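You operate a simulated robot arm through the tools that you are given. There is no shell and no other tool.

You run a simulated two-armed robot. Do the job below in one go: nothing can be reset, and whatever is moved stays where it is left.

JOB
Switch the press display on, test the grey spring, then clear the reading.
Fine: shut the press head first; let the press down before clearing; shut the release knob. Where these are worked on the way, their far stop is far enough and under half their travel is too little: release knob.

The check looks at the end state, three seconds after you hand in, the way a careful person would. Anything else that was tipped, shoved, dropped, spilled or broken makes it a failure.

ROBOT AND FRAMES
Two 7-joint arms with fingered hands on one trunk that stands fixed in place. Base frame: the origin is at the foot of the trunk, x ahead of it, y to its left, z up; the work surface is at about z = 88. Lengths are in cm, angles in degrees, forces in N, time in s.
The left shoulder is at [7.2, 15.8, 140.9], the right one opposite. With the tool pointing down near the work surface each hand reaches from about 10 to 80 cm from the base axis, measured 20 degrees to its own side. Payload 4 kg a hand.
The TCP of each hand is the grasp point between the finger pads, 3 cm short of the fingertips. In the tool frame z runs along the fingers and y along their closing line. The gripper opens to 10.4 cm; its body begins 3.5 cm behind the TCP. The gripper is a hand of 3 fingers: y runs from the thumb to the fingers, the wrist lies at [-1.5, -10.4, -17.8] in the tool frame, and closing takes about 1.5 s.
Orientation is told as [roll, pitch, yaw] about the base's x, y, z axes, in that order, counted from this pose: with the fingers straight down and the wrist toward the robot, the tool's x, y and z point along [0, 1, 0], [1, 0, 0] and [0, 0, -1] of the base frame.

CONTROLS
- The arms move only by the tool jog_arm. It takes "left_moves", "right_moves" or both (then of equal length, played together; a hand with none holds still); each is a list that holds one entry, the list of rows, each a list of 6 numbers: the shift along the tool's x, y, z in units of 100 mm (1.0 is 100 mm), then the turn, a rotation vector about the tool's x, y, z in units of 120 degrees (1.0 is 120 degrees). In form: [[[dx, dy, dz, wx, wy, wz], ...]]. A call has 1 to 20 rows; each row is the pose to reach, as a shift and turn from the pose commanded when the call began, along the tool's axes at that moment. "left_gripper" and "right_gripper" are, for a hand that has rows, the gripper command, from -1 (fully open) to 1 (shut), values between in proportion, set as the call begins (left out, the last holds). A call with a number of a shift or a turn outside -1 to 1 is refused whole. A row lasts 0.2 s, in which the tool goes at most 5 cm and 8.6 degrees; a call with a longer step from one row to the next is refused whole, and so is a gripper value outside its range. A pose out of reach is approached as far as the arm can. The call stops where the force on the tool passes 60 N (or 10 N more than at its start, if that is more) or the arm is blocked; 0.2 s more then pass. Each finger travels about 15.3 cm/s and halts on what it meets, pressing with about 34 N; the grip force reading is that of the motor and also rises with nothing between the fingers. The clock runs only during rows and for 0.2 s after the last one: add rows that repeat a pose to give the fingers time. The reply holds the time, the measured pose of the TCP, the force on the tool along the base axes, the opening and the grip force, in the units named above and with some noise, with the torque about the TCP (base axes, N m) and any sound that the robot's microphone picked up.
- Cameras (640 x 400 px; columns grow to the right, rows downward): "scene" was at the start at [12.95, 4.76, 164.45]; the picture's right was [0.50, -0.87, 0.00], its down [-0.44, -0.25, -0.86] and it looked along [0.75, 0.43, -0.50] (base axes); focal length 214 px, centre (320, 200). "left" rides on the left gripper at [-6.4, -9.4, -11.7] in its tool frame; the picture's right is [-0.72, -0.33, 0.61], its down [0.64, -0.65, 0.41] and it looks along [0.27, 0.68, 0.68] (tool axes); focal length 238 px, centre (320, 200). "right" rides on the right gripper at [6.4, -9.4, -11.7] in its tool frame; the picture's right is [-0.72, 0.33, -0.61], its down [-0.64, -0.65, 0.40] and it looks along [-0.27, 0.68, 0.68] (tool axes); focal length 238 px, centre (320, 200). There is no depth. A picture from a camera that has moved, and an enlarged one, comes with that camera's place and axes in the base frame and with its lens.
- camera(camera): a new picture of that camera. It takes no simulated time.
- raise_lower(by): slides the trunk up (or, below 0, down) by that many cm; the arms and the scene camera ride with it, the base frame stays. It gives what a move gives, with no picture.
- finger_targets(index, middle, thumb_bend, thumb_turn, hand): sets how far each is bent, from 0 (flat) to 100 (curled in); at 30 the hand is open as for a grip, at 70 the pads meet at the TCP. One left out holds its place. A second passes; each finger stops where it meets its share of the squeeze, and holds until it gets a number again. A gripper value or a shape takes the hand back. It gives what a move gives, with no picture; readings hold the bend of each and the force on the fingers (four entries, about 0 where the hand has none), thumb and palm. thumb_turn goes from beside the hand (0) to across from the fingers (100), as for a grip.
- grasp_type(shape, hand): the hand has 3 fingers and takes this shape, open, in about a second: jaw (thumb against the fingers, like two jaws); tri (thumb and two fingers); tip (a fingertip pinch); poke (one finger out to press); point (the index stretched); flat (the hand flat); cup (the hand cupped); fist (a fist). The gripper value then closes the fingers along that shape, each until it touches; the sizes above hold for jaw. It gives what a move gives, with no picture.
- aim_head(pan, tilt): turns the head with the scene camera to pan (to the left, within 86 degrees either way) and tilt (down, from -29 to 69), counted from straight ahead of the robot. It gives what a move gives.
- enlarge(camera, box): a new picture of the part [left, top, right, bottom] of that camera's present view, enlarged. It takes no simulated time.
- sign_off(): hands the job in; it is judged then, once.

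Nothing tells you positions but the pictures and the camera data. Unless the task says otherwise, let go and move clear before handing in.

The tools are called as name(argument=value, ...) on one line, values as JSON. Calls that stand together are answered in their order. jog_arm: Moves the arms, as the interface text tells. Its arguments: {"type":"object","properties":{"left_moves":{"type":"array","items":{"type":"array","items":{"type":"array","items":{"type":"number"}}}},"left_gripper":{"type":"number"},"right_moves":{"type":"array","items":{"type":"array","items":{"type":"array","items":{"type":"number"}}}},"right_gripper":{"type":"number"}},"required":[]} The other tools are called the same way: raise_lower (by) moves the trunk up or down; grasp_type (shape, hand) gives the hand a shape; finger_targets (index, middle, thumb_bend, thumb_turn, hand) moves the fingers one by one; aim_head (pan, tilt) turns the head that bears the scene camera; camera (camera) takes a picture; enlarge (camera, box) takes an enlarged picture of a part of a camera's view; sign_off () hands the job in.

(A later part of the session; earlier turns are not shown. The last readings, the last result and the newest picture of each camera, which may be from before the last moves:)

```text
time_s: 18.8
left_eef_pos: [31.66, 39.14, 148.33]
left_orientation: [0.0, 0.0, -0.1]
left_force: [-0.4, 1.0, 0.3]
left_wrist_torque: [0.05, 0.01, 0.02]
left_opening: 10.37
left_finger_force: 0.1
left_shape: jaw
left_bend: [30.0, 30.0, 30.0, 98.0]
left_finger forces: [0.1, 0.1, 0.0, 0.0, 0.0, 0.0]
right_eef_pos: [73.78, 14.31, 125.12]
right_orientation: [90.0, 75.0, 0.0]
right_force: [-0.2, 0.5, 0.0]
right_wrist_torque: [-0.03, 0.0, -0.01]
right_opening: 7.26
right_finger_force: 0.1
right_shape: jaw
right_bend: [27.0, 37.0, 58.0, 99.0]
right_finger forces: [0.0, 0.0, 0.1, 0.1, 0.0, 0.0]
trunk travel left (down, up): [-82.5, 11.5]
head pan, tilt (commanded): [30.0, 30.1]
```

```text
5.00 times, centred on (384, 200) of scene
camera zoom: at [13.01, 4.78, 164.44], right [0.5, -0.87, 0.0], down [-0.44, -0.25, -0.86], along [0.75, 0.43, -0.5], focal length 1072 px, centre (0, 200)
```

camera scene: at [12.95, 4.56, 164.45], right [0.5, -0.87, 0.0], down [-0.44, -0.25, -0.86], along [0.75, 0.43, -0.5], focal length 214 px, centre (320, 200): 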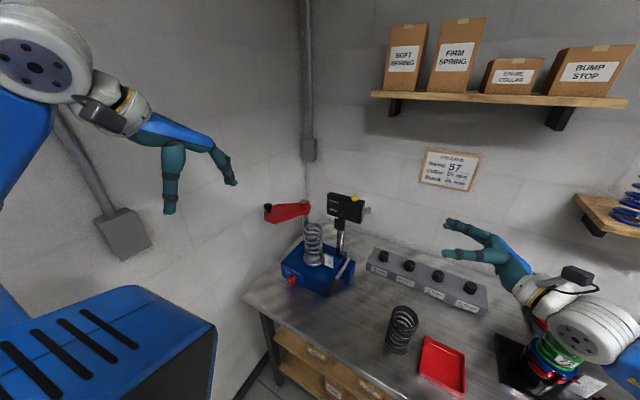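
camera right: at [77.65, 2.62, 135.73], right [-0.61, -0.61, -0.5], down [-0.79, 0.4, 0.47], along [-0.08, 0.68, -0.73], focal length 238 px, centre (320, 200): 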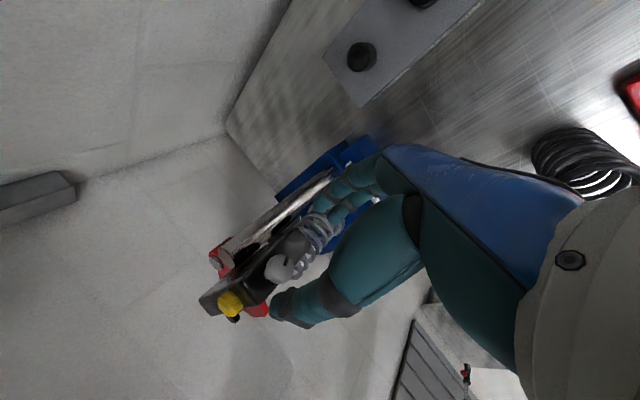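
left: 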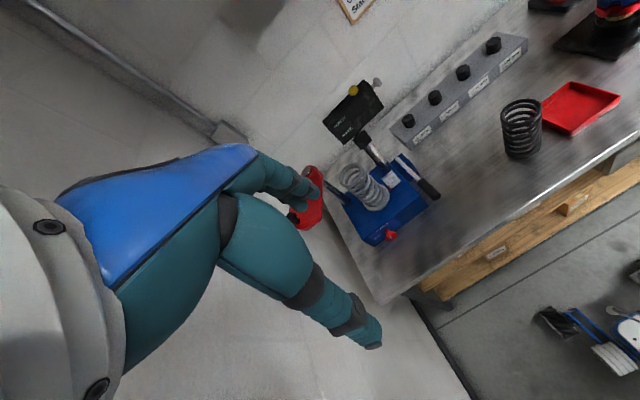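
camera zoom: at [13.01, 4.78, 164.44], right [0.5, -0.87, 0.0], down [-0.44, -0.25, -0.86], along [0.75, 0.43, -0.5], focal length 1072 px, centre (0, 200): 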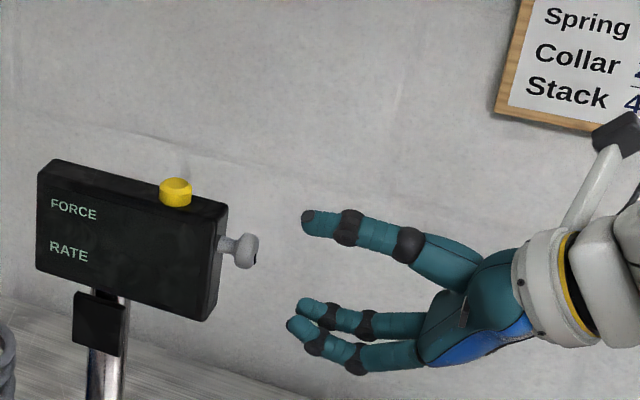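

The hand now straddles the knob thumb-up. I move in and close on it.

jog_arm(right_moves=[[[-0.015, -0.015, 0.2, 0, 0, 0], [-0.015, -0.015, 0.4, 0, 0, 0], [-0.015, -0.015, 0.51, 0, 0, 0], [-0.015, -0.015, 0.51, 0, 0, 0]]])

jog_arm(right_moves=[[[0, 0, 0, 0, 0, 0], [0, 0, 0, 0, 0, 0], [0, 0, 0, 0, 0, 0], [0, 0, 0, 0, 0, 0], [0, 0, 0, 0, 0, 0], [0, 0, 0, 0, 0, 0]]], right_gripper=1)

enlarge(camera="right", box=[200, 180, 392, 320])

enlarge(camera="scene", box=[320, 160, 448, 240])

```text
time_s: 19.8
left_eef_pos: [31.64, 38.95, 148.48]
left_orientation: [0.2, 0.0, -0.1]
left_force: [-0.3, -0.4, 0.0]
left_wrist_torque: [-0.02, -0.01, -0.01]
left_opening: 10.35
left_finger_force: 0.1
left_shape: jaw
left_bend: [30.0, 30.0, 30.0, 98.0]
left_finger forces: [0.0, 0.1, 0.1, 0.0, 0.0, 0.1]
right_eef_pos: [72.81, 19.41, 125.34]
right_orientation: [90.3, 75.0, 0.2]
right_force: [0.7, -0.3, -0.2]
right_wrist_torque: [-0.04, -0.02, -0.04]
right_opening: 7.26
right_finger_force: 0.0
right_shape: jaw
right_bend: [27.0, 37.0, 58.0, 99.0]
right_finger forces: [0.0, 0.9, 0.1, 0.1, 0.0, 0.0]
right hand out of reach, approached as far as the arm can: row 2, 3, 4
trunk travel left (down, up): [-82.5, 11.5]
head pan, tilt (commanded): [30.0, 30.1]
```

```text
time_s: 21.2
left_eef_pos: [32.57, 39.16, 148.13]
left_orientation: [0.0, 0.4, 0.0]
left_force: [-0.8, -0.6, 0.2]
left_wrist_torque: [-0.01, 0.0, -0.02]
left_opening: 10.34
left_finger_force: 0.1
left_shape: jaw
left_bend: [30.0, 30.0, 30.0, 98.0]
left_finger forces: [0.1, 0.1, 0.1, 0.0, 0.1, 0.0]
right_eef_pos: [73.71, 19.49, 124.68]
right_orientation: [89.5, 75.4, -0.6]
right_force: [10.5, -6.8, -20.7]
right_wrist_torque: [-0.41, 0.1, -0.1]
right_opening: 0.6
right_finger_force: 34.3
right_shape: jaw
right_bend: [70.0, 53.0, 81.0, 100.0]
right_finger forces: [33.9, 0.0, 0.0, 0.1, 0.0, 0.0]
trunk travel left (down, up): [-82.5, 11.5]
head pan, tilt (commanded): [30.0, 30.1]
```

```text
2.86 times, centred on (296, 250) of right
camera zoom: at [77.6, 7.86, 135.35], right [-0.61, -0.61, -0.5], down [-0.78, 0.41, 0.47], along [-0.09, 0.68, -0.73], focal length 681 px, centre (389, 57)
```

zoom: 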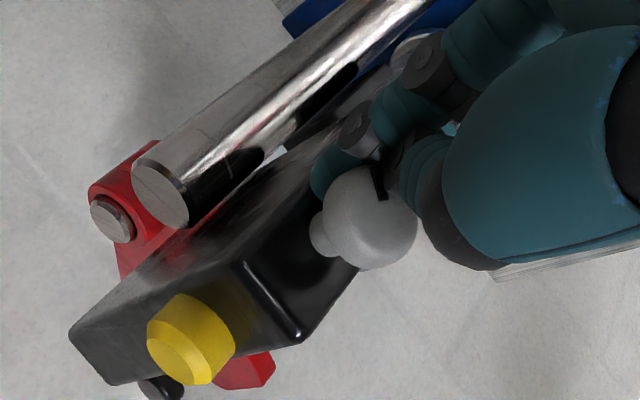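

```text
5.00 times, centred on (384, 200) of scene
camera zoom: at [14.33, 4.71, 164.3], right [0.5, -0.87, 0.0], down [-0.44, -0.25, -0.86], along [0.74, 0.43, -0.51], focal length 1072 px, centre (0, 200)
```

zoom: 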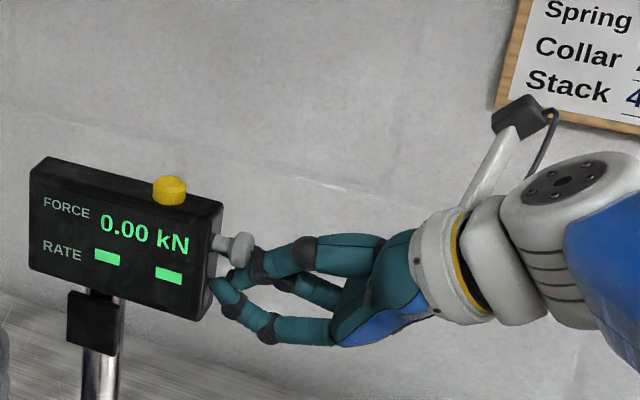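

The display is on again, though the hand has slipped below the knob. I look at the knob closely to understand what the switch actually does.

enlarge(camera="right", box=[280, 210, 360, 265])

enlarge(camera="scene", box=[352, 195, 384, 220])

```text
7.27 times, centred on (320, 238) of right
camera zoom: at [77.6, 7.86, 135.35], right [-0.61, -0.61, -0.5], down [-0.78, 0.41, 0.47], along [-0.09, 0.68, -0.73], focal length 1734 px, centre (320, -73)
```

zoom: 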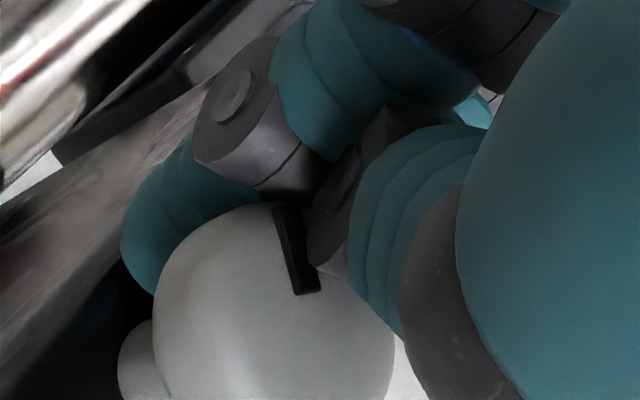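

```text
16.00 times, centred on (368, 208) of scene
camera zoom: at [14.33, 4.71, 164.3], right [0.5, -0.87, 0.0], down [-0.44, -0.25, -0.86], along [0.74, 0.43, -0.51], focal length 3432 px, centre (-448, 80)
```

zoom: 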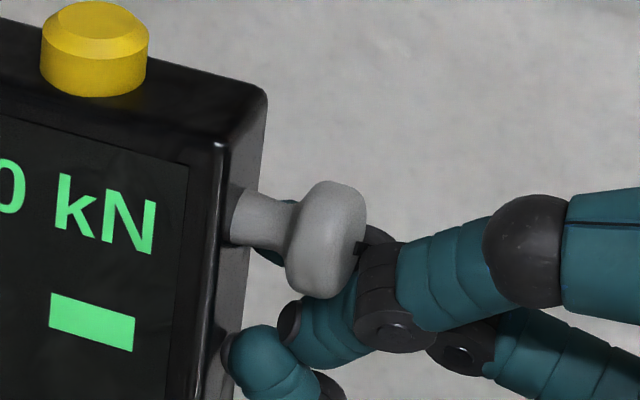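

The knob is a rotary switch now about 30° from its start, and the fingers have slid under it. I back straight out without opening, to see whether the knob holds its place.

jog_arm(right_moves=[[[0, 0, -0.1, 0, 0, 0], [0, 0, -0.25, 0, 0, 0], [0, 0, -0.45, 0, 0, 0], [0, 0, -0.65, 0, 0, 0], [0, 0, -0.65, 0, 0, 0]]])

enlarge(camera="right", box=[200, 180, 392, 320])

enlarge(camera="scene", box=[320, 160, 448, 240])

```text
time_s: 22.4
left_eef_pos: [32.11, 39.22, 148.29]
left_orientation: [0.0, 0.3, 0.2]
left_force: [-0.1, -0.9, 0.3]
left_wrist_torque: [0.02, 0.0, -0.02]
left_opening: 10.33
left_finger_force: 0.0
left_shape: jaw
left_bend: [30.0, 30.0, 30.0, 98.0]
left_finger forces: [0.0, 0.1, 0.0, 0.0, 0.0, 0.0]
right_eef_pos: [73.24, 13.1, 125.31]
right_orientation: [90.0, 75.2, 0.2]
right_force: [-1.4, -0.2, 0.4]
right_wrist_torque: [0.04, -0.04, -0.06]
right_opening: 0.56
right_finger_force: 33.8
right_shape: jaw
right_bend: [70.0, 53.0, 81.0, 100.0]
right_finger forces: [0.0, 0.0, 0.0, 0.1, 0.0, 0.0]
trunk travel left (down, up): [-82.5, 11.5]
head pan, tilt (commanded): [30.0, 30.1]
```

```text
2.86 times, centred on (296, 250) of right
camera zoom: at [77.0, 1.48, 135.92], right [-0.61, -0.61, -0.5], down [-0.79, 0.4, 0.47], along [-0.09, 0.68, -0.73], focal length 681 px, centre (389, 57)
```

zoom: 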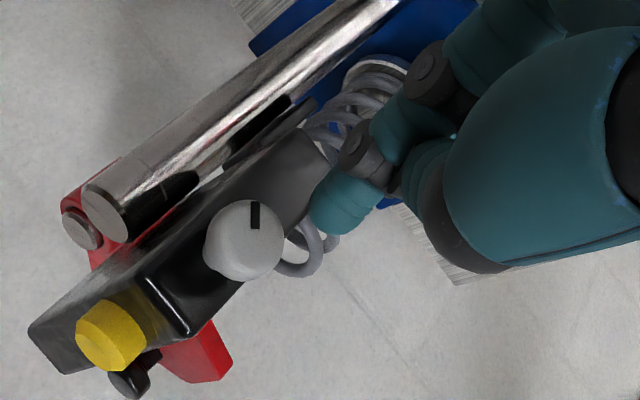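

```text
5.00 times, centred on (384, 200) of scene
camera zoom: at [13.5, 4.32, 164.41], right [0.5, -0.87, 0.0], down [-0.44, -0.25, -0.86], along [0.75, 0.43, -0.51], focal length 1072 px, centre (0, 200)
```

zoom: 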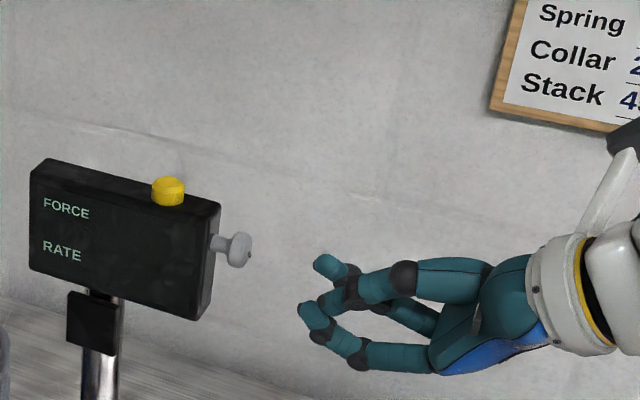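

The mark shows the knob is a plain friction rotary: on at −30°, off at −45°, and my retreating fingers dragged it back. The arm was also at the end of its reach, so I open, turn the hand back, and lower the trunk 15 cm for better reach.

jog_arm(right_moves=[[[0, 0, -0.2, 0, 0, 0], [0, 0, -0.4, 0, 0, -0.06], [0, 0, -0.4, 0, 0, -0.12], [0, 0, -0.4, 0, 0, -0.18], [0, 0, -0.4, 0, 0, -0.24], [0, 0, -0.4, 0, 0, -0.3], [0, 0, -0.4, 0, 0, -0.36], [0, 0, -0.4, 0, 0, -0.417], [0, 0, -0.4, 0, 0, -0.417]]], right_gripper=-0.4)

raise_lower(by=-15)

camera(camera="right")

camera(camera="scene")

```text
time_s: 24.4
left_eef_pos: [31.7, 40.09, 148.15]
left_orientation: [-0.4, 0.0, 0.1]
left_force: [0.0, 0.7, -0.3]
left_wrist_torque: [-0.05, -0.01, -0.03]
left_opening: 10.4
left_finger_force: 0.2
left_shape: jaw
left_bend: [30.0, 30.0, 30.0, 98.0]
left_finger forces: [0.0, 0.1, 0.1, 0.0, 0.0, 0.1]
right_eef_pos: [72.62, 9.84, 125.31]
right_orientation: [89.7, 25.0, -0.2]
right_force: [-0.4, 0.0, 0.8]
right_wrist_torque: [-0.02, 0.01, 0.0]
right_opening: 7.28
right_finger_force: 0.0
right_shape: jaw
right_bend: [27.0, 37.0, 58.0, 99.0]
right_finger forces: [0.0, 0.0, 0.1, 0.0, 0.0, 0.1]
trunk travel left (down, up): [-82.5, 11.5]
head pan, tilt (commanded): [30.0, 30.1]
```

```text
time_s: 26.1
left_eef_pos: [31.74, 39.39, 133.2]
left_orientation: [-0.1, 0.0, 0.0]
left_force: [-0.2, -0.1, -0.1]
left_wrist_torque: [-0.01, -0.04, -0.01]
left_opening: 10.36
left_finger_force: 0.0
left_shape: jaw
left_bend: [30.0, 30.0, 30.0, 98.0]
left_finger forces: [0.1, 0.1, 0.1, 0.0, 0.0, 0.0]
right_eef_pos: [72.75, 9.38, 110.42]
right_orientation: [89.9, 25.0, 0.0]
right_force: [0.2, -1.0, 0.8]
right_wrist_torque: [-0.01, -0.02, 0.0]
right_opening: 7.27
right_finger_force: 0.1
right_shape: jaw
right_bend: [27.0, 37.0, 58.0, 99.0]
right_finger forces: [0.1, 0.0, 0.1, 0.1, 0.1, 0.0]
trunk travel left (down, up): [-67.5, 26.5]
head pan, tilt (commanded): [30.0, 30.1]
```

```text
taken
camera right: at [66.9, -2.34, 120.22], right [-0.01, -0.61, -0.79], down [-0.86, 0.4, -0.31], along [0.51, 0.68, -0.53], focal length 238 px, centre (320, 200)
```

right: 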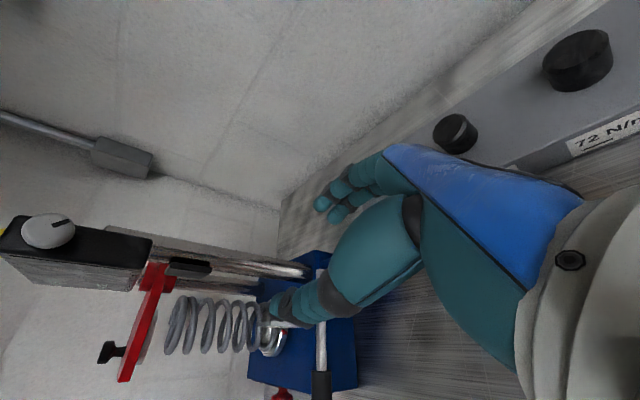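

```text
taken
camera scene: at [13.0, 4.97, 149.44], right [0.5, -0.87, 0.0], down [-0.44, -0.25, -0.86], along [0.75, 0.43, -0.51], focal length 214 px, centre (320, 200)
```

scene: 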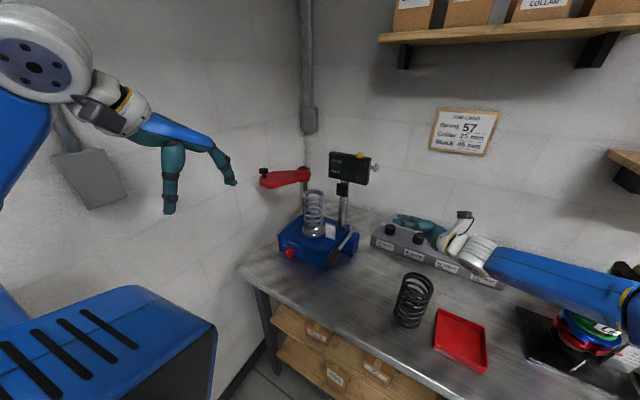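

The right elbow appears to hang near the coloured spring stack. I zoom there to make sure it isn't touched.

enlarge(camera="scene", box=[400, 200, 640, 400])

aim_head(pan=-20, tilt=40)

camera(camera="scene")

```text
2.00 times, centred on (520, 300) of scene
camera zoom: at [13.0, 4.97, 149.44], right [0.5, -0.87, 0.0], down [-0.44, -0.25, -0.86], along [0.75, 0.43, -0.51], focal length 429 px, centre (-80, 0)
```

zoom: 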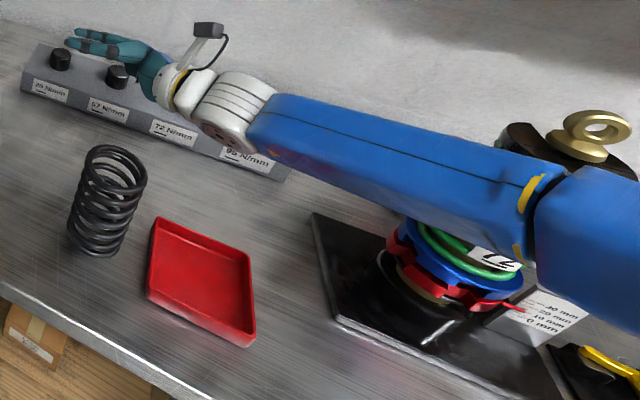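

```text
time_s: 27.3
left_eef_pos: [31.76, 39.14, 133.3]
left_orientation: [0.0, 0.0, 0.0]
left_force: [0.9, -0.9, 0.3]
left_wrist_torque: [0.01, -0.03, 0.02]
left_opening: 10.37
left_finger_force: 0.0
left_shape: jaw
left_bend: [30.0, 30.0, 30.0, 98.0]
left_finger forces: [0.0, 0.0, 0.0, 0.1, 0.0, 0.1]
right_eef_pos: [72.68, 8.91, 110.42]
right_orientation: [90.0, 25.1, 0.0]
right_force: [-0.3, -0.3, -0.7]
right_wrist_torque: [-0.02, -0.05, -0.02]
right_opening: 7.28
right_finger_force: 0.0
right_shape: jaw
right_bend: [27.0, 37.0, 58.0, 99.0]
right_finger forces: [0.1, 0.0, 0.1, 0.0, 0.1, 0.0]
trunk travel left (down, up): [-67.5, 26.5]
head pan, tilt (commanded): [-20.0, 40.0]
```

```text
taken
camera scene: at [13.18, -2.78, 147.94], right [-0.34, -0.94, 0.0], down [-0.61, 0.22, -0.77], along [0.72, -0.26, -0.64], focal length 214 px, centre (320, 200)
```

scene: 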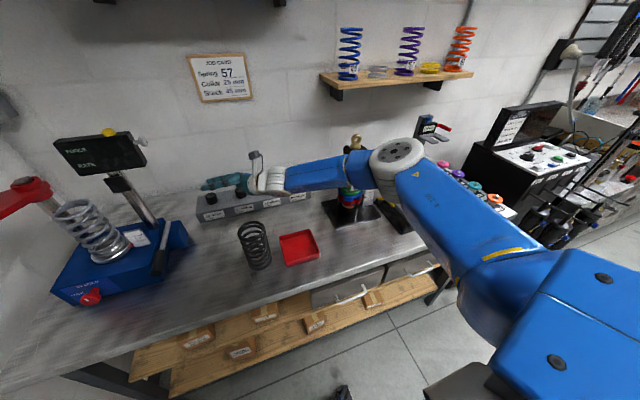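

The elbow is well nearer to the robot (x ≈ 42) than the spring stack (x ≈ 69), so nothing is touched. I aim the head back at the press and raise the right hand to the knob's height again.

aim_head(pan=27, tilt=28)

jog_arm(right_moves=[[[0.35, -0.14, 0, 0, 0, 0], [0.7, -0.28, 0, 0, 0, 0], [0.95, -0.38, 0, 0, 0, 0], [0.95, -0.38, 0, 0, 0, 0]]])

jog_arm(right_moves=[[[0.25, -0.11, 0.1, 0, 0, 0], [0.43, -0.187, 0.35, 0, 0, 0], [0.43, -0.187, 0.35, 0, 0, 0], [0.43, -0.187, 0.35, 0, 0, 0]]])

camera(camera="right")

camera(camera="scene")

```text
time_s: 28.5
left_eef_pos: [31.81, 39.14, 133.33]
left_orientation: [0.0, 0.0, -0.1]
left_force: [-0.3, -0.5, -0.1]
left_wrist_torque: [0.01, 0.01, 0.03]
left_opening: 10.36
left_finger_force: 0.1
left_shape: jaw
left_bend: [30.0, 30.0, 30.0, 98.0]
left_finger forces: [0.1, 0.0, 0.0, 0.1, 0.0, 0.0]
right_eef_pos: [72.75, 9.13, 110.58]
right_orientation: [90.1, 25.1, -0.1]
right_force: [0.3, 0.7, 1.4]
right_wrist_torque: [0.0, -0.01, 0.03]
right_opening: 7.27
right_finger_force: 0.0
right_shape: jaw
right_bend: [27.0, 37.0, 58.0, 99.0]
right_finger forces: [0.1, 0.0, 0.1, 0.0, 0.0, 0.1]
trunk travel left (down, up): [-67.5, 26.5]
head pan, tilt (commanded): [27.0, 28.0]
```

```text
time_s: 29.5
left_eef_pos: [31.67, 39.09, 133.43]
left_orientation: [0.0, 0.0, 0.0]
left_force: [0.7, -0.1, -0.5]
left_wrist_torque: [0.0, -0.01, 0.02]
left_opening: 10.35
left_finger_force: 0.0
left_shape: jaw
left_bend: [30.0, 30.0, 30.0, 98.0]
left_finger forces: [0.0, 0.0, 0.0, 0.1, 0.1, 0.0]
right_eef_pos: [73.35, 8.98, 120.78]
right_orientation: [90.1, 25.0, 0.0]
right_force: [0.3, 0.4, -0.2]
right_wrist_torque: [-0.01, 0.0, -0.04]
right_opening: 7.28
right_finger_force: 0.0
right_shape: jaw
right_bend: [27.0, 37.0, 58.0, 99.0]
right_finger forces: [0.0, 0.0, 0.1, 0.1, 0.1, 0.0]
trunk travel left (down, up): [-67.5, 26.5]
head pan, tilt (commanded): [27.0, 28.0]
```

```text
time_s: 30.5
left_eef_pos: [31.81, 38.9, 133.44]
left_orientation: [0.1, 0.0, -0.1]
left_force: [0.1, -0.1, -0.2]
left_wrist_torque: [-0.01, -0.01, 0.0]
left_opening: 10.35
left_finger_force: 0.1
left_shape: jaw
left_bend: [30.0, 30.0, 30.0, 98.0]
left_finger forces: [0.0, 0.0, 0.1, 0.1, 0.1, 0.1]
right_eef_pos: [73.41, 12.0, 125.44]
right_orientation: [90.1, 25.0, 0.0]
right_force: [-0.1, -0.4, 0.1]
right_wrist_torque: [0.02, 0.01, -0.02]
right_opening: 7.26
right_finger_force: 0.0
right_shape: jaw
right_bend: [27.0, 37.0, 58.0, 99.0]
right_finger forces: [0.1, 0.0, 0.1, 0.0, 0.0, 0.1]
trunk travel left (down, up): [-67.5, 26.5]
head pan, tilt (commanded): [27.0, 28.0]
```

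```text
taken
camera right: at [67.53, 0.33, 135.11], right [-0.01, -0.61, -0.79], down [-0.86, 0.41, -0.3], along [0.51, 0.68, -0.53], focal length 238 px, centre (320, 200)
```

right: 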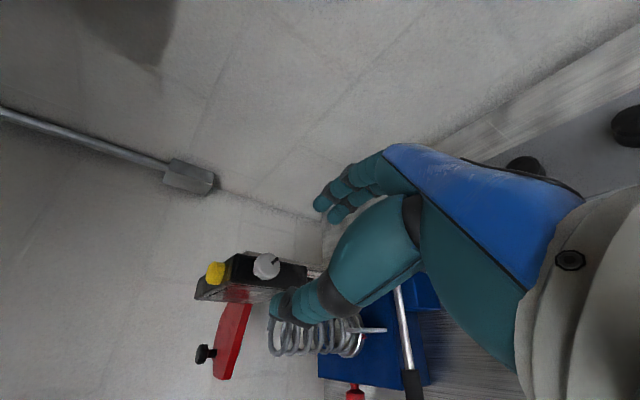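

```text
taken
camera scene: at [13.35, 4.17, 149.78], right [0.45, -0.89, 0.0], down [-0.42, -0.21, -0.88], along [0.79, 0.4, -0.47], focal length 214 px, centre (320, 200)
```

scene: 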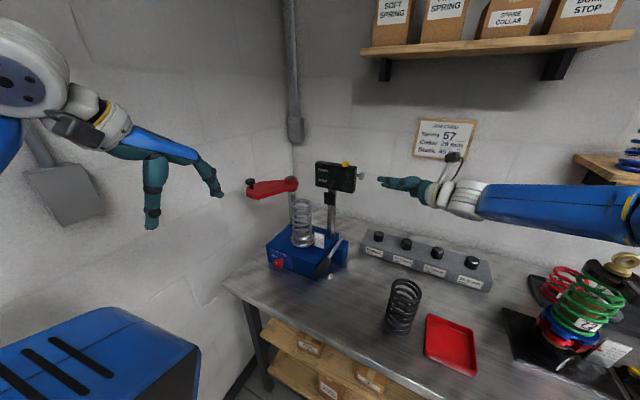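

Reach is good now and the knob sits where expected. I move in and grip the knob's head a bit farther out than before.

jog_arm(right_moves=[[[0, 0, 0.25, 0, 0, 0], [0, 0, 0.5, 0, 0, 0], [0, 0, 0.69, 0, 0, 0], [0, 0, 0.69, 0, 0, 0]]])

jog_arm(right_moves=[[[0, 0, 0, 0, 0, 0], [0, 0, 0, 0, 0, 0], [0, 0, 0, 0, 0, 0], [0, 0, 0, 0, 0, 0], [0, 0, 0, 0, 0, 0]]], right_gripper=1)

enlarge(camera="right", box=[220, 190, 388, 310])

enlarge(camera="scene", box=[300, 145, 396, 205])

```text
time_s: 31.5
left_eef_pos: [31.63, 38.96, 133.46]
left_orientation: [0.1, 0.0, -0.1]
left_force: [-0.5, -0.4, 0.5]
left_wrist_torque: [0.02, 0.0, -0.01]
left_opening: 10.35
left_finger_force: 0.0
left_shape: jaw
left_bend: [30.0, 30.0, 30.0, 98.0]
left_finger forces: [0.0, 0.0, 0.0, 0.0, 0.0, 0.1]
right_eef_pos: [73.45, 19.08, 125.35]
right_orientation: [90.1, 25.0, 0.0]
right_force: [0.2, -0.3, -0.3]
right_wrist_torque: [0.02, 0.03, -0.01]
right_opening: 7.27
right_finger_force: 0.1
right_shape: jaw
right_bend: [27.0, 37.0, 58.0, 99.0]
right_finger forces: [0.0, 0.0, 0.0, 0.1, 0.1, 0.1]
trunk travel left (down, up): [-67.5, 26.5]
head pan, tilt (commanded): [27.0, 28.0]
```

```text
time_s: 32.7
left_eef_pos: [31.69, 39.16, 133.34]
left_orientation: [0.0, 0.0, 0.0]
left_force: [0.1, 0.1, -0.7]
left_wrist_torque: [0.0, 0.06, 0.0]
left_opening: 10.36
left_finger_force: 0.1
left_shape: jaw
left_bend: [30.0, 30.0, 30.0, 98.0]
left_finger forces: [0.1, 0.0, 0.0, 0.0, 0.1, 0.0]
right_eef_pos: [73.46, 19.48, 125.38]
right_orientation: [90.1, 25.1, 0.0]
right_force: [0.3, 2.8, 1.2]
right_wrist_torque: [0.21, 0.0, 0.1]
right_opening: 0.88
right_finger_force: 34.1
right_shape: jaw
right_bend: [72.0, 70.0, 75.0, 100.0]
right_finger forces: [28.9, 7.7, 0.0, 0.1, 27.5, 0.0]
trunk travel left (down, up): [-67.5, 26.5]
head pan, tilt (commanded): [27.0, 28.0]
```

```text
3.33 times, centred on (304, 250) of right
camera zoom: at [67.62, 7.84, 135.02], right [-0.01, -0.61, -0.79], down [-0.86, 0.4, -0.31], along [0.51, 0.68, -0.53], focal length 794 px, centre (373, 33)
```

zoom: 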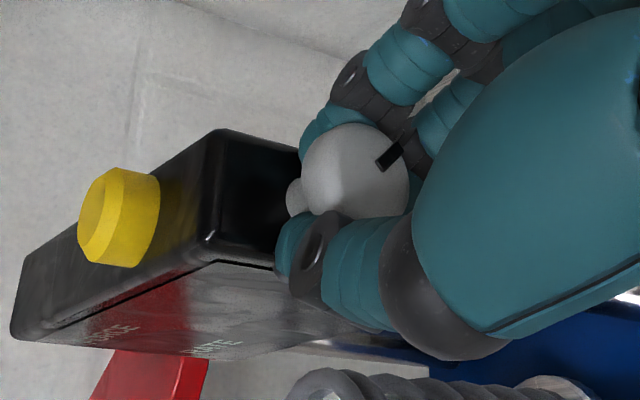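

```text
6.67 times, centred on (348, 175) of scene
camera zoom: at [13.32, 4.48, 149.78], right [0.45, -0.89, 0.0], down [-0.42, -0.22, -0.88], along [0.79, 0.4, -0.47], focal length 1430 px, centre (133, 367)
```

zoom: 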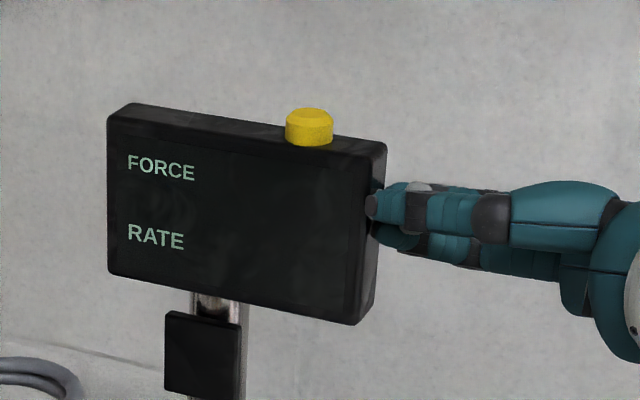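

A firm three-point grip with almost no strain. Now I turn counter-clockwise by 60°.

jog_arm(right_moves=[[[0, 0, 0, 0, 0, -0.0625], [0, 0, 0, 0, 0, -0.125], [0, 0, 0, 0, 0, -0.1875], [0, 0, 0, 0, 0, -0.25], [0, 0, 0, 0, 0, -0.3125], [0, 0, 0, 0, 0, -0.375], [0, 0, 0, 0, 0, -0.4375], [0, 0, 0, 0, 0, -0.5], [0, 0, 0, 0, 0, -0.5]]])

enlarge(camera="right", box=[220, 190, 388, 310])

enlarge(camera="scene", box=[300, 145, 396, 205])

```text
time_s: 34.7
left_eef_pos: [31.92, 39.31, 133.35]
left_orientation: [-0.1, 0.1, -0.1]
left_force: [-0.2, 0.3, 0.1]
left_wrist_torque: [-0.02, -0.01, -0.02]
left_opening: 10.36
left_finger_force: 0.0
left_shape: jaw
left_bend: [30.0, 30.0, 30.0, 98.0]
left_finger forces: [0.0, 0.0, 0.0, 0.0, 0.0, 0.1]
right_eef_pos: [73.63, 19.52, 125.35]
right_orientation: [90.0, -34.9, 0.0]
right_force: [5.9, 5.0, 2.3]
right_wrist_torque: [0.33, 0.27, -0.32]
right_opening: 1.0
right_finger_force: 34.3
right_shape: jaw
right_bend: [72.0, 70.0, 76.0, 100.0]
right_finger forces: [45.7, 9.2, 0.0, 0.1, 32.5, 0.0]
trunk travel left (down, up): [-67.5, 26.5]
head pan, tilt (commanded): [27.0, 28.0]
```

```text
3.33 times, centred on (304, 250) of right
camera zoom: at [62.24, 7.85, 125.01], right [0.68, -0.61, -0.4], down [-0.17, 0.4, -0.9], along [0.72, 0.68, 0.17], focal length 794 px, centre (373, 33)
```

zoom: 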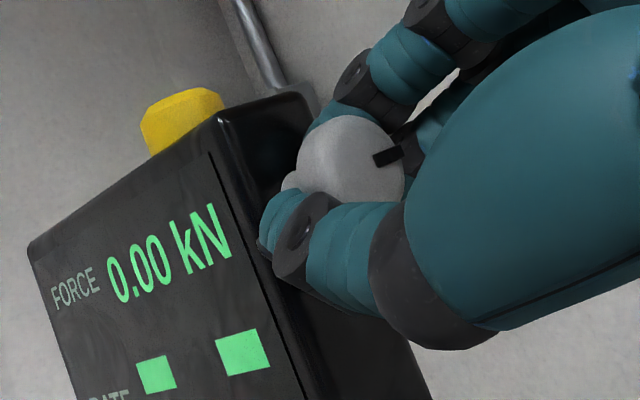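

```text
6.67 times, centred on (348, 175) of scene
camera zoom: at [13.58, 4.63, 149.74], right [0.45, -0.89, 0.0], down [-0.42, -0.22, -0.88], along [0.78, 0.4, -0.47], focal length 1430 px, centre (133, 367)
```

zoom: 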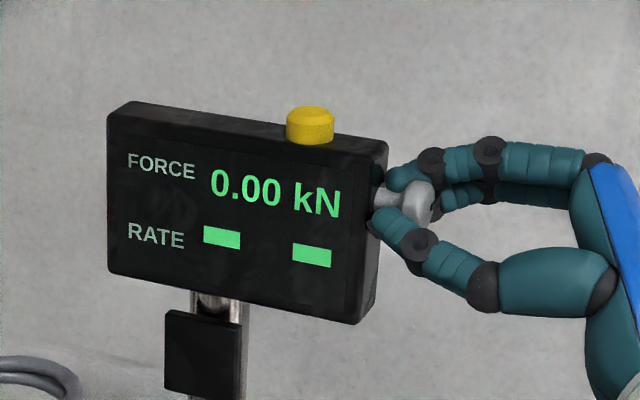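

The display is on with the mark now near 0°. I turn a little further to make sure it is at its stop.

jog_arm(right_moves=[[[0, 0, 0, 0, 0, -0.05], [0, 0, 0, 0, 0, -0.1], [0, 0, 0, 0, 0, -0.1]]])

enlarge(camera="right", box=[220, 190, 388, 310])

```text
time_s: 35.5
left_eef_pos: [31.84, 39.2, 133.27]
left_orientation: [0.0, 0.1, 0.1]
left_force: [0.2, 0.8, -0.7]
left_wrist_torque: [0.02, 0.01, 0.0]
left_opening: 10.39
left_finger_force: 0.1
left_shape: jaw
left_bend: [30.0, 30.0, 30.0, 98.0]
left_finger forces: [0.1, 0.0, 0.0, 0.0, 0.0, 0.1]
right_eef_pos: [73.77, 19.44, 125.15]
right_orientation: [90.1, -47.0, 0.1]
right_force: [7.8, 3.7, 2.1]
right_wrist_torque: [0.39, 0.4, -0.42]
right_opening: 0.93
right_finger_force: 33.9
right_shape: jaw
right_bend: [72.0, 70.0, 76.0, 97.0]
right_finger forces: [52.3, 7.7, 0.0, 0.1, 32.8, 0.1]
trunk travel left (down, up): [-67.5, 26.5]
head pan, tilt (commanded): [27.0, 28.0]
```

```text
3.33 times, centred on (304, 250) of right
camera zoom: at [62.62, 7.82, 122.56], right [0.75, -0.61, -0.25], down [0.02, 0.4, -0.91], along [0.66, 0.68, 0.32], focal length 794 px, centre (373, 33)
```

zoom: 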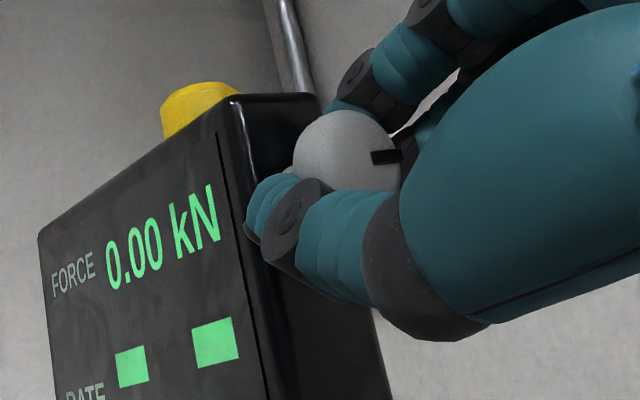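

The knob didn't move any further, so it is at its far stop. I ease the strain off the grip before opening so it is not dragged back.

jog_arm(right_moves=[[[-0.02, 0.02, 0, 0, 0, 0.02], [-0.03, 0.03, 0, 0, 0, 0.05], [-0.03, 0.03, 0, 0, 0, 0.05]]])

```text
time_s: 36.3
left_eef_pos: [31.58, 39.22, 133.26]
left_orientation: [0.0, -0.1, -0.1]
left_force: [-0.2, 0.6, -0.6]
left_wrist_torque: [0.02, 0.03, -0.01]
left_opening: 10.35
left_finger_force: 0.0
left_shape: jaw
left_bend: [30.0, 30.0, 30.0, 98.0]
left_finger forces: [0.0, 0.0, 0.0, 0.0, 0.1, 0.0]
right_eef_pos: [73.75, 19.59, 125.38]
right_orientation: [89.7, -40.9, 0.2]
right_force: [-6.2, -0.6, -8.5]
right_wrist_torque: [-0.09, 0.08, 0.16]
right_opening: 0.98
right_finger_force: 33.7
right_shape: jaw
right_bend: [72.0, 70.0, 76.0, 98.0]
right_finger forces: [34.9, 7.5, 0.0, 0.1, 51.9, 0.0]
trunk travel left (down, up): [-67.5, 26.5]
head pan, tilt (commanded): [27.0, 28.0]
```

jog_arm(right_moves=[[[0.0, -0.02, 0, 0, 0, 0], [0.0, -0.02, 0, 0, 0, 0]]])

jog_arm(right_moves=[[[0, 0, 0, 0, 0, 0], [0, 0, 0, 0, 0, 0], [0, 0, 0, 0, 0, 0], [0, 0, 0, 0, 0, 0]]], right_gripper=-0.3)

enlarge(camera="right", box=[220, 190, 388, 310])

enlarge(camera="scene", box=[300, 145, 396, 205])

```text
time_s: 36.9
left_eef_pos: [31.81, 39.27, 133.36]
left_orientation: [-0.1, -0.1, -0.1]
left_force: [-0.7, -0.1, 0.2]
left_wrist_torque: [0.01, 0.01, 0.01]
left_opening: 10.36
left_finger_force: 0.0
left_shape: jaw
left_bend: [30.0, 30.0, 30.0, 98.0]
left_finger forces: [0.0, 0.1, 0.0, 0.0, 0.0, 0.0]
right_eef_pos: [73.77, 19.48, 125.31]
right_orientation: [89.9, -41.1, 0.0]
right_force: [-3.3, 2.7, -5.2]
right_wrist_torque: [0.03, 0.12, 0.04]
right_opening: 0.97
right_finger_force: 34.2
right_shape: jaw
right_bend: [72.0, 70.0, 76.0, 98.0]
right_finger forces: [37.2, 7.8, 0.1, 0.1, 45.9, 0.0]
trunk travel left (down, up): [-67.5, 26.5]
head pan, tilt (commanded): [27.0, 28.0]
```

```text
time_s: 37.9
left_eef_pos: [31.74, 39.2, 133.36]
left_orientation: [0.0, 0.1, 0.0]
left_force: [-0.3, 0.8, 0.2]
left_wrist_torque: [0.04, 0.0, 0.0]
left_opening: 10.36
left_finger_force: 0.1
left_shape: jaw
left_bend: [30.0, 30.0, 30.0, 98.0]
left_finger forces: [0.0, 0.0, 0.0, 0.0, 0.0, 0.1]
right_eef_pos: [73.64, 19.42, 125.2]
right_orientation: [90.0, -41.2, 0.0]
right_force: [0.1, 0.4, 0.0]
right_wrist_torque: [0.03, 0.03, 0.02]
right_opening: 6.73
right_finger_force: 0.0
right_shape: jaw
right_bend: [28.0, 39.0, 62.0, 100.0]
right_finger forces: [0.0, 0.1, 0.0, 0.1, 0.1, 0.0]
trunk travel left (down, up): [-67.5, 26.5]
head pan, tilt (commanded): [27.0, 28.0]
```

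```text
3.33 times, centred on (304, 250) of right
camera zoom: at [62.43, 7.8, 123.85], right [0.72, -0.61, -0.33], down [-0.07, 0.4, -0.91], along [0.69, 0.68, 0.25], focal length 794 px, centre (373, 33)
```

zoom: 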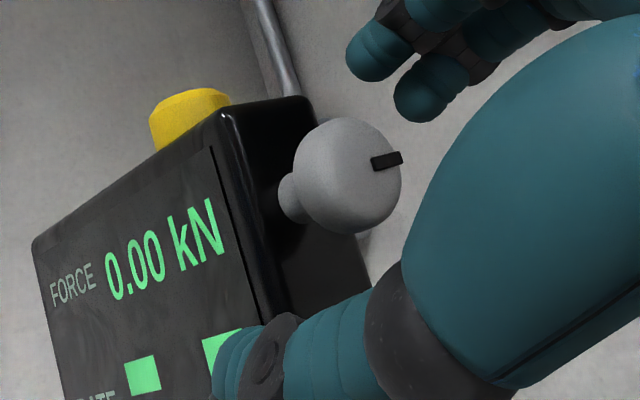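

```text
6.67 times, centred on (348, 175) of scene
camera zoom: at [13.27, 4.48, 149.78], right [0.45, -0.89, 0.0], down [-0.42, -0.22, -0.88], along [0.79, 0.4, -0.47], focal length 1430 px, centre (133, 367)
```

zoom: 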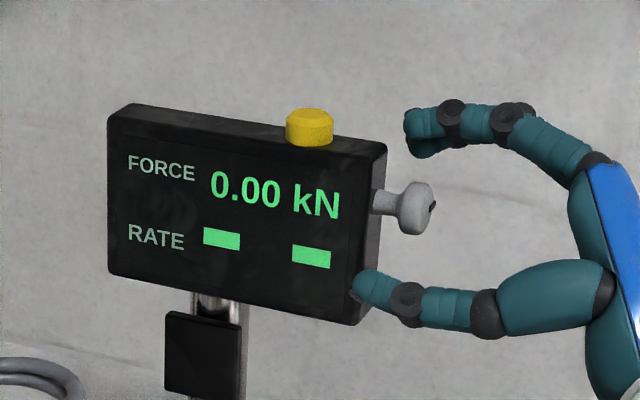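

The display stays on with the hand open. I back the right hand out, and look at the red press head to plan the swing.

jog_arm(right_moves=[[[0, 0, -0.25, 0, 0, 0], [0, 0, -0.5, 0, 0, 0.05], [0, 0, -0.75, 0, 0, 0.1], [0, 0, -1.0, 0, 0, 0.16], [0, 0, -1.0, 0, 0, 0.22], [0, 0, -1.0, 0, 0, 0.28], [0, 0, -1.0, 0, 0, 0.34], [0, 0, -1.0, 0, 0, 0.34]]])

enlarge(camera="scene", box=[235, 165, 331, 225])

enlarge(camera="scene", box=[255, 185, 375, 285])

camera(camera="left")

camera(camera="right")

```text
time_s: 39.7
left_eef_pos: [31.69, 39.1, 133.36]
left_orientation: [0.0, 0.0, -0.1]
left_force: [-0.2, 0.8, -0.1]
left_wrist_torque: [0.01, 0.01, -0.01]
left_opening: 10.36
left_finger_force: 0.1
left_shape: jaw
left_bend: [30.0, 30.0, 30.0, 98.0]
left_finger forces: [0.1, 0.1, 0.0, 0.1, 0.1, 0.0]
right_eef_pos: [73.58, 9.44, 125.13]
right_orientation: [90.1, -0.1, 0.1]
right_force: [-0.9, -0.1, 0.0]
right_wrist_torque: [-0.01, -0.01, 0.01]
right_opening: 6.71
right_finger_force: 0.2
right_shape: jaw
right_bend: [28.0, 39.0, 62.0, 100.0]
right_finger forces: [0.0, 0.1, 0.0, 0.0, 0.0, 0.0]
trunk travel left (down, up): [-67.5, 26.5]
head pan, tilt (commanded): [27.0, 28.0]
```

```text
6.67 times, centred on (283, 195) of scene
camera zoom: at [13.32, 4.29, 149.78], right [0.45, -0.89, 0.0], down [-0.42, -0.21, -0.88], along [0.79, 0.4, -0.47], focal length 1430 px, centre (567, 233)
```

zoom: 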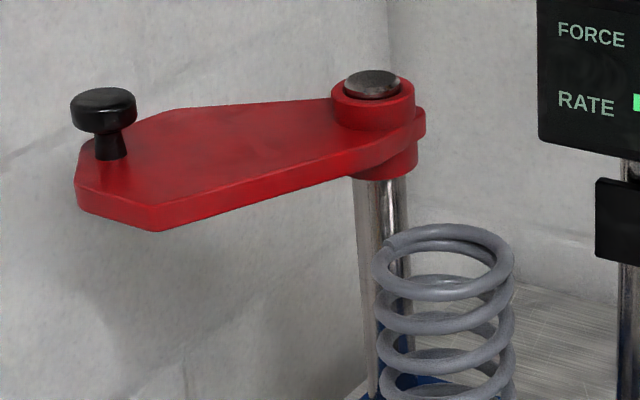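

```text
4.00 times, centred on (315, 235) of scene
camera zoom: at [13.32, 4.29, 149.78], right [0.45, -0.89, 0.0], down [-0.42, -0.21, -0.88], along [0.79, 0.4, -0.47], focal length 858 px, centre (340, 60)
```

zoom: 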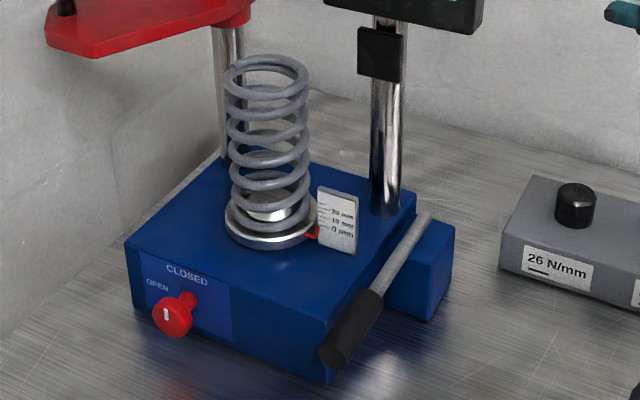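

```text
taken
camera left: at [22.31, 32.66, 145.07], right [-0.33, -0.72, -0.61], down [-0.65, 0.64, -0.4], along [0.68, 0.27, -0.68], focal length 238 px, centre (320, 200)
```

left: 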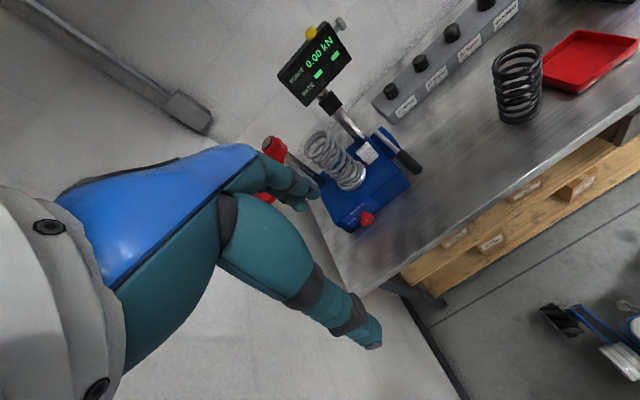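

```text
taken
camera right: at [64.24, -2.26, 131.44], right [0.33, -0.61, -0.72], down [-0.65, 0.4, -0.64], along [0.68, 0.68, -0.27], focal length 238 px, centre (320, 200)
```

right: 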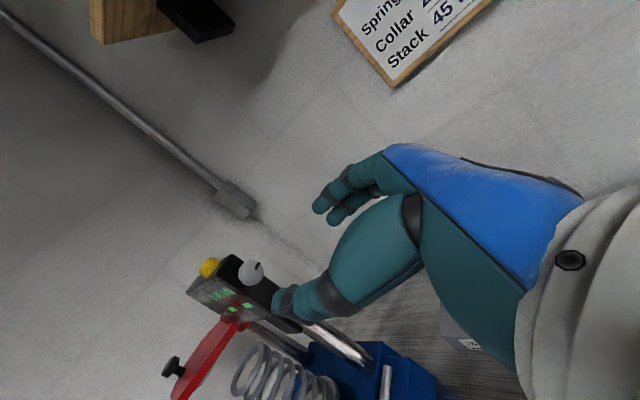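

The head is a flat red arm on a post at about [74.6, 47.9], with a black mushroom handle near [64.8, 58.1, top 120]; shutting it means swinging it roughly 100° toward the robot and over the spring at [68.9, 40]. I bring the left hand, yawed 28°, toward the handle at safe height.

jog_arm(left_moves=[[[0.15, 0.2, 0.0, 0, 0, -0.05], [0.35, 0.4, 0.0, 0, 0, -0.1], [0.55, 0.6, 0.0, 0, 0, -0.15], [0.75, 0.8, 0.0, 0, 0, -0.2], [0.95, 1.0, 0.0, 0, 0, -0.233], [0.95, 1.0, 0.0, 0, 0, -0.233]]], left_gripper=-0.3)

jog_arm(left_moves=[[[-0.05, 0.3, 0, 0, 0, 0], [-0.08, 0.6, 0, 0, 0, 0], [-0.1, 0.9, 0.0, 0, 0, 0], [-0.1, 1.0, 0.0, 0, 0, 0], [-0.1, 1.0, 0.0, 0, 0, 0]]])

camera(camera="left")

camera(camera="scene")

```text
time_s: 41.1
left_eef_pos: [41.66, 48.53, 133.51]
left_orientation: [0.1, 0.0, 28.0]
left_force: [-0.4, -0.4, -0.3]
left_wrist_torque: [-0.01, 0.0, 0.01]
left_opening: 6.79
left_finger_force: 0.1
left_shape: jaw
left_bend: [28.0, 39.0, 62.0, 100.0]
left_finger forces: [0.0, 0.0, 0.0, 0.0, 0.0, 0.0]
right_eef_pos: [73.61, 9.46, 125.1]
right_orientation: [89.9, -0.2, 0.0]
right_force: [-0.3, -0.7, -0.3]
right_wrist_torque: [0.03, -0.02, 0.0]
right_opening: 6.71
right_finger_force: 0.0
right_shape: jaw
right_bend: [28.0, 39.0, 62.0, 100.0]
right_finger forces: [0.0, 0.0, 0.0, 0.0, 0.0, 0.0]
trunk travel left (down, up): [-67.5, 26.5]
head pan, tilt (commanded): [27.0, 28.0]
```

```text
time_s: 42.3
left_eef_pos: [51.19, 52.35, 133.42]
left_orientation: [0.0, 0.0, 28.0]
left_force: [0.1, -0.3, -0.2]
left_wrist_torque: [-0.01, 0.01, 0.03]
left_opening: 6.79
left_finger_force: 0.2
left_shape: jaw
left_bend: [28.0, 39.0, 62.0, 100.0]
left_finger forces: [0.0, 0.0, 0.1, 0.0, 0.1, 0.0]
right_eef_pos: [73.61, 9.45, 125.24]
right_orientation: [90.0, -0.2, -0.1]
right_force: [-0.2, 0.0, 0.6]
right_wrist_torque: [0.0, -0.01, 0.01]
right_opening: 6.7
right_finger_force: 0.1
right_shape: jaw
right_bend: [28.0, 39.0, 62.0, 100.0]
right_finger forces: [0.1, 0.0, 0.0, 0.0, 0.1, 0.1]
trunk travel left (down, up): [-67.5, 26.5]
head pan, tilt (commanded): [27.0, 28.0]
```

```text
taken
camera left: at [45.84, 42.22, 145.02], right [0.05, -0.79, -0.61], down [-0.88, 0.26, -0.4], along [0.48, 0.56, -0.68], focal length 238 px, centre (320, 200)
```

left: 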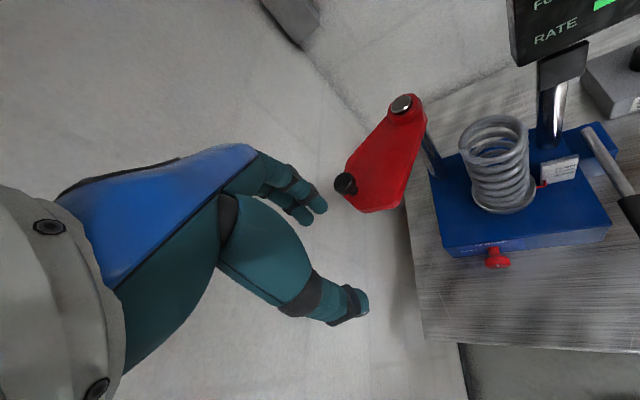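

```text
taken
camera scene: at [13.42, 4.3, 149.77], right [0.45, -0.89, 0.0], down [-0.42, -0.21, -0.88], along [0.79, 0.4, -0.47], focal length 214 px, centre (320, 200)
```

scene: 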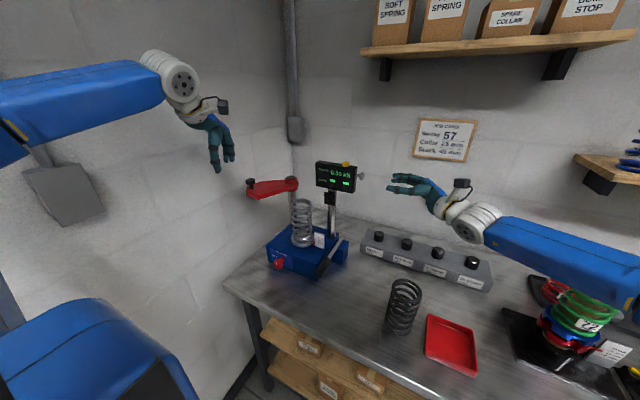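

The handle is confirmed at [64.8, 58.1], top z ≈ 120, and the pivot at about [75, 48.2]. I move the left hand above the handle.

jog_arm(left_moves=[[[-0.03, 0.3, 0, 0, 0, 0], [-0.06, 0.6, 0, 0, 0, 0], [-0.1, 0.9, 0.2, 0, 0, 0], [-0.1, 1.0, 0.3, 0, 0, 0], [-0.1, 1.0, 0.4, 0, 0, 0], [-0.1, 1.0, 0.4, 0, 0, 0]]])

jog_arm(left_moves=[[[-0.03, 0.25, 0.1, 0, 0, 0], [-0.03, 0.47, 0.3, 0, 0, 0], [-0.03, 0.47, 0.4, 0, 0, 0], [-0.03, 0.47, 0.4, 0, 0, 0]]])

camera(camera="left")

enlarge(camera="scene", box=[205, 130, 333, 210])

```text
time_s: 43.7
left_eef_pos: [60.32, 56.14, 129.4]
left_orientation: [0.1, 0.0, 27.8]
left_force: [0.0, 0.9, 0.0]
left_wrist_torque: [0.02, 0.0, 0.0]
left_opening: 6.77
left_finger_force: 0.1
left_shape: jaw
left_bend: [28.0, 39.0, 62.0, 100.0]
left_finger forces: [0.0, 0.0, 0.0, 0.1, 0.1, 0.0]
right_eef_pos: [73.63, 9.29, 125.2]
right_orientation: [90.0, -0.1, 0.0]
right_force: [0.5, -0.4, 0.0]
right_wrist_torque: [-0.02, -0.02, 0.01]
right_opening: 6.72
right_finger_force: 0.0
right_shape: jaw
right_bend: [28.0, 39.0, 62.0, 100.0]
right_finger forces: [0.1, 0.1, 0.1, 0.0, 0.0, 0.1]
trunk travel left (down, up): [-67.5, 26.5]
head pan, tilt (commanded): [27.0, 28.0]
```

```text
time_s: 44.7
left_eef_pos: [64.6, 58.1, 125.33]
left_orientation: [0.0, -0.1, 27.9]
left_force: [0.5, -0.4, -0.2]
left_wrist_torque: [0.01, 0.04, 0.01]
left_opening: 6.8
left_finger_force: 0.1
left_shape: jaw
left_bend: [28.0, 39.0, 62.0, 100.0]
left_finger forces: [0.0, 0.1, 0.1, 0.0, 0.0, 0.0]
right_eef_pos: [73.58, 9.22, 125.2]
right_orientation: [90.0, -0.3, 0.0]
right_force: [0.2, 1.0, 0.7]
right_wrist_torque: [0.0, 0.02, 0.03]
right_opening: 6.72
right_finger_force: 0.0
right_shape: jaw
right_bend: [28.0, 39.0, 62.0, 100.0]
right_finger forces: [0.1, 0.0, 0.1, 0.0, 0.1, 0.0]
trunk travel left (down, up): [-67.5, 26.5]
head pan, tilt (commanded): [27.0, 28.0]
```

```text
taken
camera left: at [59.17, 47.99, 137.01], right [0.05, -0.79, -0.61], down [-0.88, 0.26, -0.4], along [0.48, 0.56, -0.68], focal length 238 px, centre (320, 200)
```

left: 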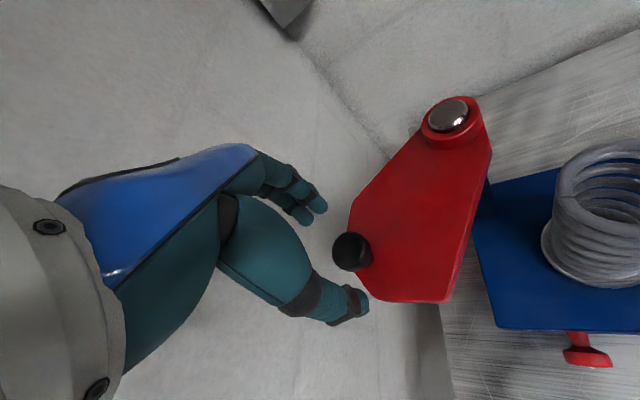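

```text
5.00 times, centred on (269, 170) of scene
camera zoom: at [13.31, 4.24, 149.78], right [0.45, -0.89, 0.0], down [-0.42, -0.21, -0.88], along [0.79, 0.4, -0.47], focal length 1072 px, centre (575, 350)
```

zoom: 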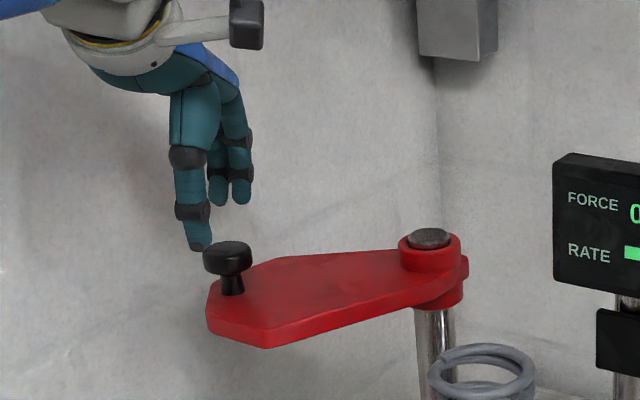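

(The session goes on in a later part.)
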